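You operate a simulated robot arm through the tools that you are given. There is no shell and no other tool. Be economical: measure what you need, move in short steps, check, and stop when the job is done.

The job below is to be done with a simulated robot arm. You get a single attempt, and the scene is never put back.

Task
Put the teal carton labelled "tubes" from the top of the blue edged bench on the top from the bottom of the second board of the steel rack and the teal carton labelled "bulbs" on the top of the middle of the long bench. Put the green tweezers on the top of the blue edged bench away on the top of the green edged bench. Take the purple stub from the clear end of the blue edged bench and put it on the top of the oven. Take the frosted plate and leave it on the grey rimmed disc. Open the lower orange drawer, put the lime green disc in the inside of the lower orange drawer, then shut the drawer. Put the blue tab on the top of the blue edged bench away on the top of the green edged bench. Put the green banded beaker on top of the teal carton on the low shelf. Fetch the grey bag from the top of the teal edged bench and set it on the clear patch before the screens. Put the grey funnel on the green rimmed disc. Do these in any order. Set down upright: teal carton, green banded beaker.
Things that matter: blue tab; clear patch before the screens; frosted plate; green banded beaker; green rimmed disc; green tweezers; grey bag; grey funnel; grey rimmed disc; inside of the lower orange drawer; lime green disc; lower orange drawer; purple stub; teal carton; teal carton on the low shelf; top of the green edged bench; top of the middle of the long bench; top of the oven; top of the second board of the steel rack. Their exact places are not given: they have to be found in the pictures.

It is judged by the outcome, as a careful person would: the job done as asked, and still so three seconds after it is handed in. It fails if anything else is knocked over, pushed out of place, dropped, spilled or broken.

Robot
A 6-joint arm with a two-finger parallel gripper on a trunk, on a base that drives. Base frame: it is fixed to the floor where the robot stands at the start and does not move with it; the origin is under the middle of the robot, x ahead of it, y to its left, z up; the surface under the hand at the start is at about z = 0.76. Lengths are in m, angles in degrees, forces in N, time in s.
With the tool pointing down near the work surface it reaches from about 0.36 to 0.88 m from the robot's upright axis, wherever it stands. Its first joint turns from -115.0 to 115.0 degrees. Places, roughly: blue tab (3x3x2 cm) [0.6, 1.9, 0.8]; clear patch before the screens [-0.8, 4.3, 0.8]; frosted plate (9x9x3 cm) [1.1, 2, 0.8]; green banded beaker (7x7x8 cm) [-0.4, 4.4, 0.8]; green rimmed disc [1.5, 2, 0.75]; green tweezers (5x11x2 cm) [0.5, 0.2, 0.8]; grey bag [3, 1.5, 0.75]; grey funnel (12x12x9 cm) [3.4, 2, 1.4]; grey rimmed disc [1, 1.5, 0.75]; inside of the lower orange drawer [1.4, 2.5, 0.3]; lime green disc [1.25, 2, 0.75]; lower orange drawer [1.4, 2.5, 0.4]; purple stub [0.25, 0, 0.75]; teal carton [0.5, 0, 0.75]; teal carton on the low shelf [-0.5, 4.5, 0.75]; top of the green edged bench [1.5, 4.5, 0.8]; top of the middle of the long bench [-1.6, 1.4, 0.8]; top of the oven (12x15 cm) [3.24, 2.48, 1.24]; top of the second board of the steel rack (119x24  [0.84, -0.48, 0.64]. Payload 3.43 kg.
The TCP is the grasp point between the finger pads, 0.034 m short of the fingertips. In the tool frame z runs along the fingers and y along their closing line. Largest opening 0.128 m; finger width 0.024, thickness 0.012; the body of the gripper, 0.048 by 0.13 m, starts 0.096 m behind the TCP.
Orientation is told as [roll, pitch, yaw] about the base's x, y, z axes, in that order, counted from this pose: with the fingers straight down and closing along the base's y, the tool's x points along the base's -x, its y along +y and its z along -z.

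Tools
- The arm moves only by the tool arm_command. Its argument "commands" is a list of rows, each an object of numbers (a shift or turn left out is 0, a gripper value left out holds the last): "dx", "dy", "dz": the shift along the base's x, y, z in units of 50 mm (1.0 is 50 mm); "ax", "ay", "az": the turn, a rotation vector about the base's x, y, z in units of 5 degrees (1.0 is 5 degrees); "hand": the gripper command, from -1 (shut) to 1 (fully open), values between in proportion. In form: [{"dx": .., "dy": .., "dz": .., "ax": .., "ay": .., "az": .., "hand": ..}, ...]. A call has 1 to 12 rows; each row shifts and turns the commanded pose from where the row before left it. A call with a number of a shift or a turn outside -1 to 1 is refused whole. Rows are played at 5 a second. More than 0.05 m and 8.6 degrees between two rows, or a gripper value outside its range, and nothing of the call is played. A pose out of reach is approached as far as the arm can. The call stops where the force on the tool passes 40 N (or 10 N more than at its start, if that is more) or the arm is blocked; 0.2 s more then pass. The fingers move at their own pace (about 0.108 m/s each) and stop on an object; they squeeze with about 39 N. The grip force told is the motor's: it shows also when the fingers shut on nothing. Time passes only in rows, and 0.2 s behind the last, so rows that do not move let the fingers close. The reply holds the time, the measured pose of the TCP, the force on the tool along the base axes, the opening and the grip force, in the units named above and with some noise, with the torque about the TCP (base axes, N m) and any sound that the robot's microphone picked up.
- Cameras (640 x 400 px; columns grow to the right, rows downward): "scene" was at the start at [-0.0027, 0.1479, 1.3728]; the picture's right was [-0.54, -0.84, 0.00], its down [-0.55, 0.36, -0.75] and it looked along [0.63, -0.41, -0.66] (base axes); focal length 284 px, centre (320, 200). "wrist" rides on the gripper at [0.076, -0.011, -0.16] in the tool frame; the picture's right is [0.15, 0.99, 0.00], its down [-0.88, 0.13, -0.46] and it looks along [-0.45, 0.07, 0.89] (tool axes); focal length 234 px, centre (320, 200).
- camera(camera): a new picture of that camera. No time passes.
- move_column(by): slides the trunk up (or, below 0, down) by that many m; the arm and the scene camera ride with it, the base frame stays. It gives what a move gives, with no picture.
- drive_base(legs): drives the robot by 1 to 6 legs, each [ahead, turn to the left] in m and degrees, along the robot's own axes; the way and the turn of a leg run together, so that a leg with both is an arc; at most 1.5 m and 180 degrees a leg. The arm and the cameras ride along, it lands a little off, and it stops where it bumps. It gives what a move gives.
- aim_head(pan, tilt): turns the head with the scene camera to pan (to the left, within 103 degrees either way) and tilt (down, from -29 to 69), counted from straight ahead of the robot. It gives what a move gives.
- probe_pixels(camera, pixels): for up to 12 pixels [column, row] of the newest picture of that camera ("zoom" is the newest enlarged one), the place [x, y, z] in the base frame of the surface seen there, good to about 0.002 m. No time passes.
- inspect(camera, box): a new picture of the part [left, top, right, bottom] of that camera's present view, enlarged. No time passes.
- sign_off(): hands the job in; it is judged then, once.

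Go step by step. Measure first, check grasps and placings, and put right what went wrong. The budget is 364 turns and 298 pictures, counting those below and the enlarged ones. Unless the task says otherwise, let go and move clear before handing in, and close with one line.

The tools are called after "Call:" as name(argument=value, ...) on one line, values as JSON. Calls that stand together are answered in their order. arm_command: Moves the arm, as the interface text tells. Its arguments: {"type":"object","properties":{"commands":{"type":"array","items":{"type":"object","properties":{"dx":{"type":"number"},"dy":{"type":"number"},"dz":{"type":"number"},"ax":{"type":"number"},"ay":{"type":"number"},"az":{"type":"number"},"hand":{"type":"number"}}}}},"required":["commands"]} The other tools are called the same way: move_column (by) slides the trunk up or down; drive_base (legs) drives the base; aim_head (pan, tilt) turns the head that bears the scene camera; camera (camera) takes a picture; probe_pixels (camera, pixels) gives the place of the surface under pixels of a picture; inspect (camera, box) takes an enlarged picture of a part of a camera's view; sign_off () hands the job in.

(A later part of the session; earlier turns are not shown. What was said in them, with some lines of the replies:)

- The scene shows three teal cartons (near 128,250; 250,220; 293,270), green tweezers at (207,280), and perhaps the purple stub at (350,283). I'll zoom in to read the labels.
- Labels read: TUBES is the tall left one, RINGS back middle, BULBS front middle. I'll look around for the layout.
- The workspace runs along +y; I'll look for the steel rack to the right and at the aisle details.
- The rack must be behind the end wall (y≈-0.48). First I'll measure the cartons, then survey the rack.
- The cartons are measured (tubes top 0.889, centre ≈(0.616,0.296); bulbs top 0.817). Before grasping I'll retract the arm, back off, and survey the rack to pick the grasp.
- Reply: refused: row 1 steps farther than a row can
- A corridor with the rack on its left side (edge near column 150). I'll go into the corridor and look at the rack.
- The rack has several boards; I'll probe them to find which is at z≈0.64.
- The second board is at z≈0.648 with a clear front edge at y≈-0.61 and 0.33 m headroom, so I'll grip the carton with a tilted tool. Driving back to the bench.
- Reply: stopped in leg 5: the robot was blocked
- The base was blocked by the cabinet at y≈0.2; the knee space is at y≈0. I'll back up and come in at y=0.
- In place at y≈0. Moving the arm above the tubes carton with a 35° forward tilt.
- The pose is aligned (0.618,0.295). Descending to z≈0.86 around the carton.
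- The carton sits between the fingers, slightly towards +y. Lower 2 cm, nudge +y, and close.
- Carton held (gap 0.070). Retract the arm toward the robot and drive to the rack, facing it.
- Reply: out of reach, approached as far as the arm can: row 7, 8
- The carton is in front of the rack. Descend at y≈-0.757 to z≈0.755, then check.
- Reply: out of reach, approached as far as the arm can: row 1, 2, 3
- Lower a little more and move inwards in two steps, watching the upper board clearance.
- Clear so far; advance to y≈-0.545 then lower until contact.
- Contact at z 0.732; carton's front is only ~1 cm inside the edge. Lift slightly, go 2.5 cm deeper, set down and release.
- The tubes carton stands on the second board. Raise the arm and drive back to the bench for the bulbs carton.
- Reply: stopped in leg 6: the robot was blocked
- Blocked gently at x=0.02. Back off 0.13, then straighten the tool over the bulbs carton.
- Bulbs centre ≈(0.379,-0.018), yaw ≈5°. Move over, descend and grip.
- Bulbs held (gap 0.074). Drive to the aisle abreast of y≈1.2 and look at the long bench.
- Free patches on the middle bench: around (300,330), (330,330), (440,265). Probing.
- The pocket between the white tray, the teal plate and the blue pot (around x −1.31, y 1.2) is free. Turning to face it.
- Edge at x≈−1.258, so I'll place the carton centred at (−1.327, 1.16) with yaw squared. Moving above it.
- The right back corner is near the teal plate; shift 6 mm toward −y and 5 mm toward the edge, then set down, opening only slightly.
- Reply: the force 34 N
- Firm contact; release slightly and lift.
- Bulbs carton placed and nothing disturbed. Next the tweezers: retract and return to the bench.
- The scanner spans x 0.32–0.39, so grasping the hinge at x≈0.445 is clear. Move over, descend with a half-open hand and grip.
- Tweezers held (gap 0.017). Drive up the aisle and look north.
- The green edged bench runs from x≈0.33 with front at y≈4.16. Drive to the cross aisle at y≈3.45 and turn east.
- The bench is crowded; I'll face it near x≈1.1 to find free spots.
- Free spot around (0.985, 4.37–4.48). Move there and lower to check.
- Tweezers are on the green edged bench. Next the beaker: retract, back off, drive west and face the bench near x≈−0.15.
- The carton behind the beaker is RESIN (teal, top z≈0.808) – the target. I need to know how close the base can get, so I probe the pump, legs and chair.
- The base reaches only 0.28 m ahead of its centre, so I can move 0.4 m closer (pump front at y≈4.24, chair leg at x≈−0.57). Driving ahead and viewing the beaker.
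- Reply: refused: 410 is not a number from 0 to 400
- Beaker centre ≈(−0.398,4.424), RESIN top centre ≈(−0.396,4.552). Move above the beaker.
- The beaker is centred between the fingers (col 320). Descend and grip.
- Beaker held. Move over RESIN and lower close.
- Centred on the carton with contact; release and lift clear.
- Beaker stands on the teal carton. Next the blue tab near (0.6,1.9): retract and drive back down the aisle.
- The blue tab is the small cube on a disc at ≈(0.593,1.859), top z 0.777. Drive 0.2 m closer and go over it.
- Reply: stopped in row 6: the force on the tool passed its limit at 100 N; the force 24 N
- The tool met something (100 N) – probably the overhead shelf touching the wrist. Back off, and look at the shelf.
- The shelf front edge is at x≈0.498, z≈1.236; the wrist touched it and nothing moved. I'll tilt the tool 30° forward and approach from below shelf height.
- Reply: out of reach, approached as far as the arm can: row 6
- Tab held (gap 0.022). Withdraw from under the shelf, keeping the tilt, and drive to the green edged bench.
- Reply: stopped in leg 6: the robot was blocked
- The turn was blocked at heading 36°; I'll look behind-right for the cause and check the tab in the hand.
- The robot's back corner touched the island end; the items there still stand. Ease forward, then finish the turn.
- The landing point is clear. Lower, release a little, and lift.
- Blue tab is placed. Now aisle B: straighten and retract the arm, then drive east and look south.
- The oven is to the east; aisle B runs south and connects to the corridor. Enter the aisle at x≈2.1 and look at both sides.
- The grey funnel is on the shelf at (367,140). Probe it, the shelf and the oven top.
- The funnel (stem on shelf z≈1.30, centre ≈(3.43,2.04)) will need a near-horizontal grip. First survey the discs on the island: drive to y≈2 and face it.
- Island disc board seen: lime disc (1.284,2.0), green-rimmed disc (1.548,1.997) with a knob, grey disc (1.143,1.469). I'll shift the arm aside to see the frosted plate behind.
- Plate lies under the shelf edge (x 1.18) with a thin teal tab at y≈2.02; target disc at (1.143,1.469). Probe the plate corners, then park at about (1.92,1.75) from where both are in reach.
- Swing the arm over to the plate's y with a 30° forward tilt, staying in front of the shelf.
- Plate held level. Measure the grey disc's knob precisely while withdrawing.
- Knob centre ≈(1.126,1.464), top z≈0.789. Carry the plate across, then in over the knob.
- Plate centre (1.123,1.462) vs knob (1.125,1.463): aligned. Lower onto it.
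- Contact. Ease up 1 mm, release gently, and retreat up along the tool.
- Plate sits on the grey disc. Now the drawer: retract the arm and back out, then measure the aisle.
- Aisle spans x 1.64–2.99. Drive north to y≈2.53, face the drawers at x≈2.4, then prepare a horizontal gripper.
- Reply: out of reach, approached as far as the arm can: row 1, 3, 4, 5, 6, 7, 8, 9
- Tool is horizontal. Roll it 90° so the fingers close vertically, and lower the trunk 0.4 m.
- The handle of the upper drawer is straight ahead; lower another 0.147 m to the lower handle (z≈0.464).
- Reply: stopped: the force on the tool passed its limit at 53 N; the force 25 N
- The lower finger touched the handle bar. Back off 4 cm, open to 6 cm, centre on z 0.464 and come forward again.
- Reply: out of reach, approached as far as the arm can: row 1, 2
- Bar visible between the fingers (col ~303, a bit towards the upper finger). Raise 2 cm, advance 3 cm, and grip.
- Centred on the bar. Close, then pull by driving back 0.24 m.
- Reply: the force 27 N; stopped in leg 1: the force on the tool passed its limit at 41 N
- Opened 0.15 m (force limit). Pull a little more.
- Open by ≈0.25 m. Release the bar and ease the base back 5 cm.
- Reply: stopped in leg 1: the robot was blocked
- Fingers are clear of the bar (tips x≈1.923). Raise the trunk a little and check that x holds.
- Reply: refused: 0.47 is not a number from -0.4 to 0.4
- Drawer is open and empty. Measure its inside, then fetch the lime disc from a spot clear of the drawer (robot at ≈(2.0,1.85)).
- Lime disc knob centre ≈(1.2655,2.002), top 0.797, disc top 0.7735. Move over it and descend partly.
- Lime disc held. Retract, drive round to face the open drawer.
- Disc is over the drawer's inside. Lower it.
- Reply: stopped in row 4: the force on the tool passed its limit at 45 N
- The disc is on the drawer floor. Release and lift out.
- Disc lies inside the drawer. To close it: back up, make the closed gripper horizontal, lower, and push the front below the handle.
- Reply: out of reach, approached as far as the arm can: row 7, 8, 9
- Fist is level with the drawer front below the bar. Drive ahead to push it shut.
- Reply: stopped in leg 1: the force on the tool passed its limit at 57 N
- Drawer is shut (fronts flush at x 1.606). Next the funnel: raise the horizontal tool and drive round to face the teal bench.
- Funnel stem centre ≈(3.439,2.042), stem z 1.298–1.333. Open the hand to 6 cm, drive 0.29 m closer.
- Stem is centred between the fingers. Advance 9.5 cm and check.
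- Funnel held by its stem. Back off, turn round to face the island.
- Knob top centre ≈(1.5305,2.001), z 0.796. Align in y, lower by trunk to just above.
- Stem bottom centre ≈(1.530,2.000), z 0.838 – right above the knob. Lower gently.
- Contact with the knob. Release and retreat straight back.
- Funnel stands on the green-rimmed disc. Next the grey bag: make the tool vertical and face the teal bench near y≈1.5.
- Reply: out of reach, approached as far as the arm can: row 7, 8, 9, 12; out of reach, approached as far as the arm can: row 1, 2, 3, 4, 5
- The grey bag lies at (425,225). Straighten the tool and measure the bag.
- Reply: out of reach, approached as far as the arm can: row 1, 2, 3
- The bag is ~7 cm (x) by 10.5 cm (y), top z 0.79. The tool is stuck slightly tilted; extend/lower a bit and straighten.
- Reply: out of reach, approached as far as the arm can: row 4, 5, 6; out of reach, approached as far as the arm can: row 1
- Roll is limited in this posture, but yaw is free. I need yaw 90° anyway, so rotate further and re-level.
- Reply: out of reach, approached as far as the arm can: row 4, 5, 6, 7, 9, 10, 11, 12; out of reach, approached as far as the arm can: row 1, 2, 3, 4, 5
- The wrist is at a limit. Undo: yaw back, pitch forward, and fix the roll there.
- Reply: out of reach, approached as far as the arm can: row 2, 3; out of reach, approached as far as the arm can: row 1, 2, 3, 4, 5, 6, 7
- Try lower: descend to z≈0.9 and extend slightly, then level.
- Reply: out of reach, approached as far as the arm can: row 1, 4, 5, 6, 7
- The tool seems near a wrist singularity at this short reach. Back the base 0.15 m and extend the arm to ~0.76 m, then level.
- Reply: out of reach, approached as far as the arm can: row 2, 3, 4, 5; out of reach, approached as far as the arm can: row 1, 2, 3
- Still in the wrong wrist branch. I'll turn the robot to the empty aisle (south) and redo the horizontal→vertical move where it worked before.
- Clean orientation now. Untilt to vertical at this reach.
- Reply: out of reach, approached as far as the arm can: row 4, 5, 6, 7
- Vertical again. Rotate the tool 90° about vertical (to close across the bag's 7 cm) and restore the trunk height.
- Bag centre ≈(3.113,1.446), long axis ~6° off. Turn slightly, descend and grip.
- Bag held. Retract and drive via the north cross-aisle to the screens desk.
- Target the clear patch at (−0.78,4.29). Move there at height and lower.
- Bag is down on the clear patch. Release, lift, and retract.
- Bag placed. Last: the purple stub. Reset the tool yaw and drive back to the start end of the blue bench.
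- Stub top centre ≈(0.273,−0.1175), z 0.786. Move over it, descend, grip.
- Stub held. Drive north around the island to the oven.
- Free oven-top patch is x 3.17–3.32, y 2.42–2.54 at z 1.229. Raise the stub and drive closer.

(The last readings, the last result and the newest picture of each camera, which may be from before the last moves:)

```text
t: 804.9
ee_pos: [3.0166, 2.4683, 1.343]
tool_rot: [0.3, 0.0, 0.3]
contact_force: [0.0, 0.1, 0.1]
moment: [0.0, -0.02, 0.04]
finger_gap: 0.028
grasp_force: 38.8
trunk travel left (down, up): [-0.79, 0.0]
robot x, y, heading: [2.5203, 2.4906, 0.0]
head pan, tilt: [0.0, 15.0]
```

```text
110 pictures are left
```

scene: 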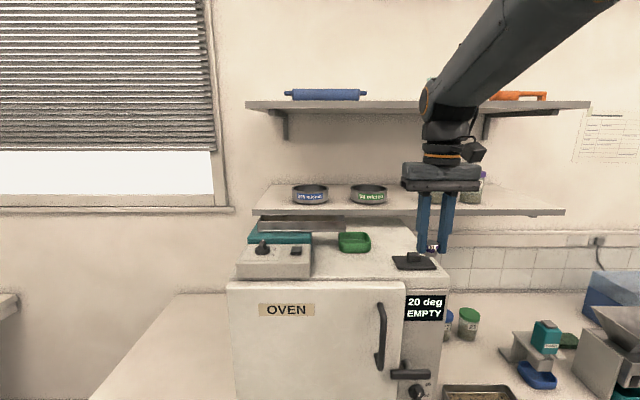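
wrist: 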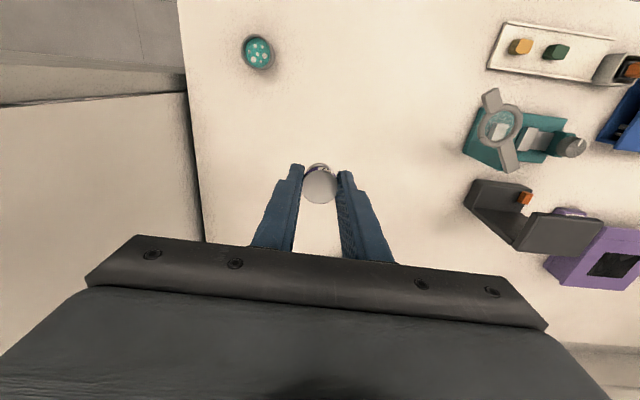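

Call:
probe_pixels(camera="scene", pixels=[[350, 106], [400, 106], [300, 103], [350, 209], [400, 240]])

Call:
arm_command(commands=[{"dx": 0.8, "dy": 0.04}, {"dx": 0.8, "dy": 0.04}])

Call:
camera(camera="scene")

Call:
camera(camera="wrist")

```text
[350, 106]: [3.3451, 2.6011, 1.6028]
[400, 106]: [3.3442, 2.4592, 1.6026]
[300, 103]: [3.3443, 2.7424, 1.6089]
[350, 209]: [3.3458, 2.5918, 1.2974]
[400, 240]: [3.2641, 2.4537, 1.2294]
```

```text
t: 805.5
ee_pos: [3.0962, 2.4731, 1.3421]
tool_rot: [0.2, 0.0, 0.3]
contact_force: [-0.8, 0.4, -0.4]
moment: [0.01, -0.08, -0.02]
finger_gap: 0.0281
grasp_force: 39.4
trunk travel left (down, up): [-0.79, 0.0]
robot x, y, heading: [2.5216, 2.4878, 0.1]
head pan, tilt: [0.0, 15.0]
```

```text
109 pictures are left
```

scene: 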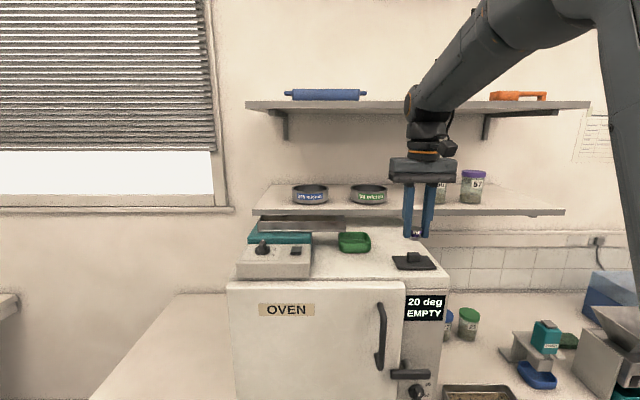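

```text
108 pictures are left
```

wrist: 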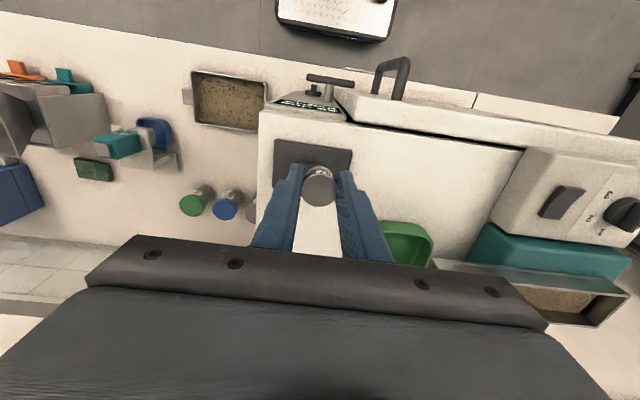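

Call:
arm_command(commands=[{"dx": 0.86, "dy": 0.03}, {"dx": 0.86, "dy": 0.03}, {"dx": 0.8, "dy": 0.03}, {"dz": -0.7}, {"dz": -0.5}])

Call:
inspect(camera="scene", box=[320, 100, 500, 290])

Call:
camera(camera="wrist")

```text
t: 806.7
ee_pos: [3.2219, 2.4773, 1.2821]
tool_rot: [0.2, 0.0, 0.4]
contact_force: [0.1, 0.2, 0.6]
moment: [0.01, -0.02, -0.02]
finger_gap: 0.0283
grasp_force: 39.3
trunk travel left (down, up): [-0.79, 0.0]
robot x, y, heading: [2.5197, 2.4931, 0.4]
head pan, tilt: [0.0, 15.0]
```

```text
2.11 times, centred on (410, 195) of scene
```

zoom: 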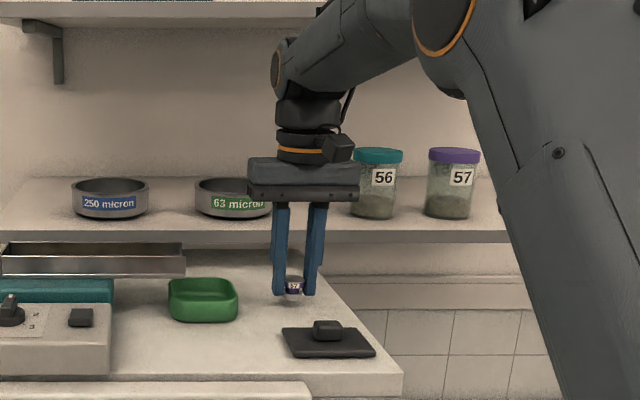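

```text
106 pictures are left
```

wrist: 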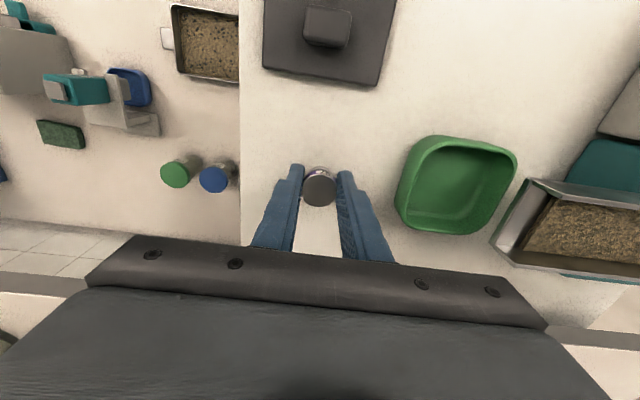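

Clear of neighbours. Lower gently to the oven top.

Call:
arm_command(commands=[{"dz": -0.16}, {"dz": -0.06}, {"dz": -0.05}, {"dz": -0.05}])

```text
t: 807.7
ee_pos: [3.2217, 2.4771, 1.2691]
tool_rot: [0.4, -0.3, 0.3]
contact_force: [0.0, 2.2, 14.1]
moment: [0.04, -0.07, 0.02]
finger_gap: 0.0283
grasp_force: 38.9
trunk travel left (down, up): [-0.79, 0.0]
robot x, y, heading: [2.5179, 2.4929, -0.0]
head pan, tilt: [0.0, 15.0]
```

Contact. Release to 5 cm, lift and withdraw.

Call:
arm_command(commands=[{"dz": 0.02, "hand": -0.4}, {"hand": -0.3}, {"hand": -0.3}, {"dz": 0.5}, {"dz": 0.9}, {"dx": -0.9}, {"dx": -0.9}, {"dx": -0.9}, {"dx": -0.9}])

Call:
inspect(camera="scene", box=[320, 100, 500, 290])

```text
t: 809.7
ee_pos: [3.0407, 2.478, 1.3384]
tool_rot: [0.2, 0.1, 0.4]
contact_force: [0.7, -0.6, -0.5]
moment: [-0.04, 0.03, 0.0]
finger_gap: 0.0448
grasp_force: 0.0
trunk travel left (down, up): [-0.79, 0.0]
robot x, y, heading: [2.5191, 2.4931, 0.2]
head pan, tilt: [0.0, 15.0]
```

```text
2.11 times, centred on (410, 195) of scene
```

zoom: 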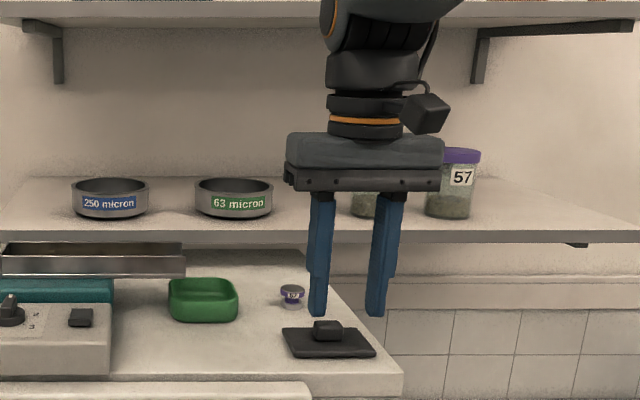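

Stub stands on the oven. Back off and take a last look at the island (funnel, plate, drawer).

Call:
drive_base(legs=[[-0.35, 0], [0, 90], [0, 90]])

Call:
aim_head(pan=25, tilt=35)

Call:
camera(camera="scene")

```text
t: 819.7
ee_pos: [1.6497, 2.5032, 1.3372]
tool_rot: [0.3, 0.0, -179.2]
contact_force: [0.0, -0.4, -0.7]
moment: [-0.01, 0.02, 0.02]
finger_gap: 0.0448
grasp_force: 0.2
trunk travel left (down, up): [-0.79, 0.0]
robot x, y, heading: [2.1693, 2.4921, -179.4]
head pan, tilt: [0.0, 15.0]
```

```text
t: 820.5
ee_pos: [1.6476, 2.5021, 1.3371]
tool_rot: [0.2, 0.0, -179.3]
contact_force: [0.2, -0.1, -0.3]
moment: [-0.03, 0.02, -0.01]
finger_gap: 0.0448
grasp_force: 0.1
trunk travel left (down, up): [-0.79, 0.0]
robot x, y, heading: [2.1663, 2.4938, -179.3]
head pan, tilt: [25.0, 35.0]
```

```text
104 pictures are left
```

scene: 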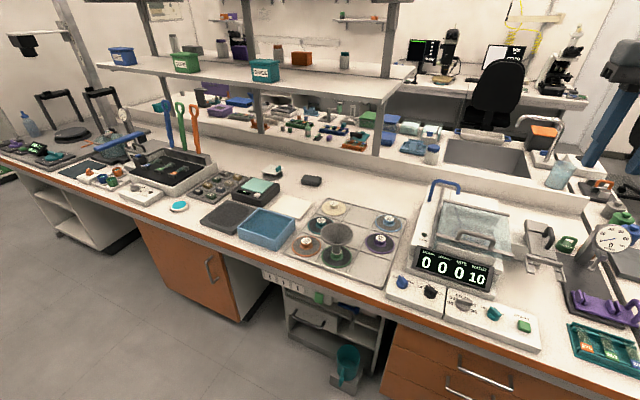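

The funnel is still standing on the green-rimmed disc, the plate is on the grey disc, and the drawer is shut. Everything is placed, so I'm handing in.

Call:
sign_off()

```text
The job is handed in.
```

All ten items were placed as asked, the lime disc is in the lower orange drawer with the drawer shut, and I've handed the job in. Along the way the arm bumped the overhead shelf once, at about 100 N, and the base touched the island end; nothing looked moved at either spot.
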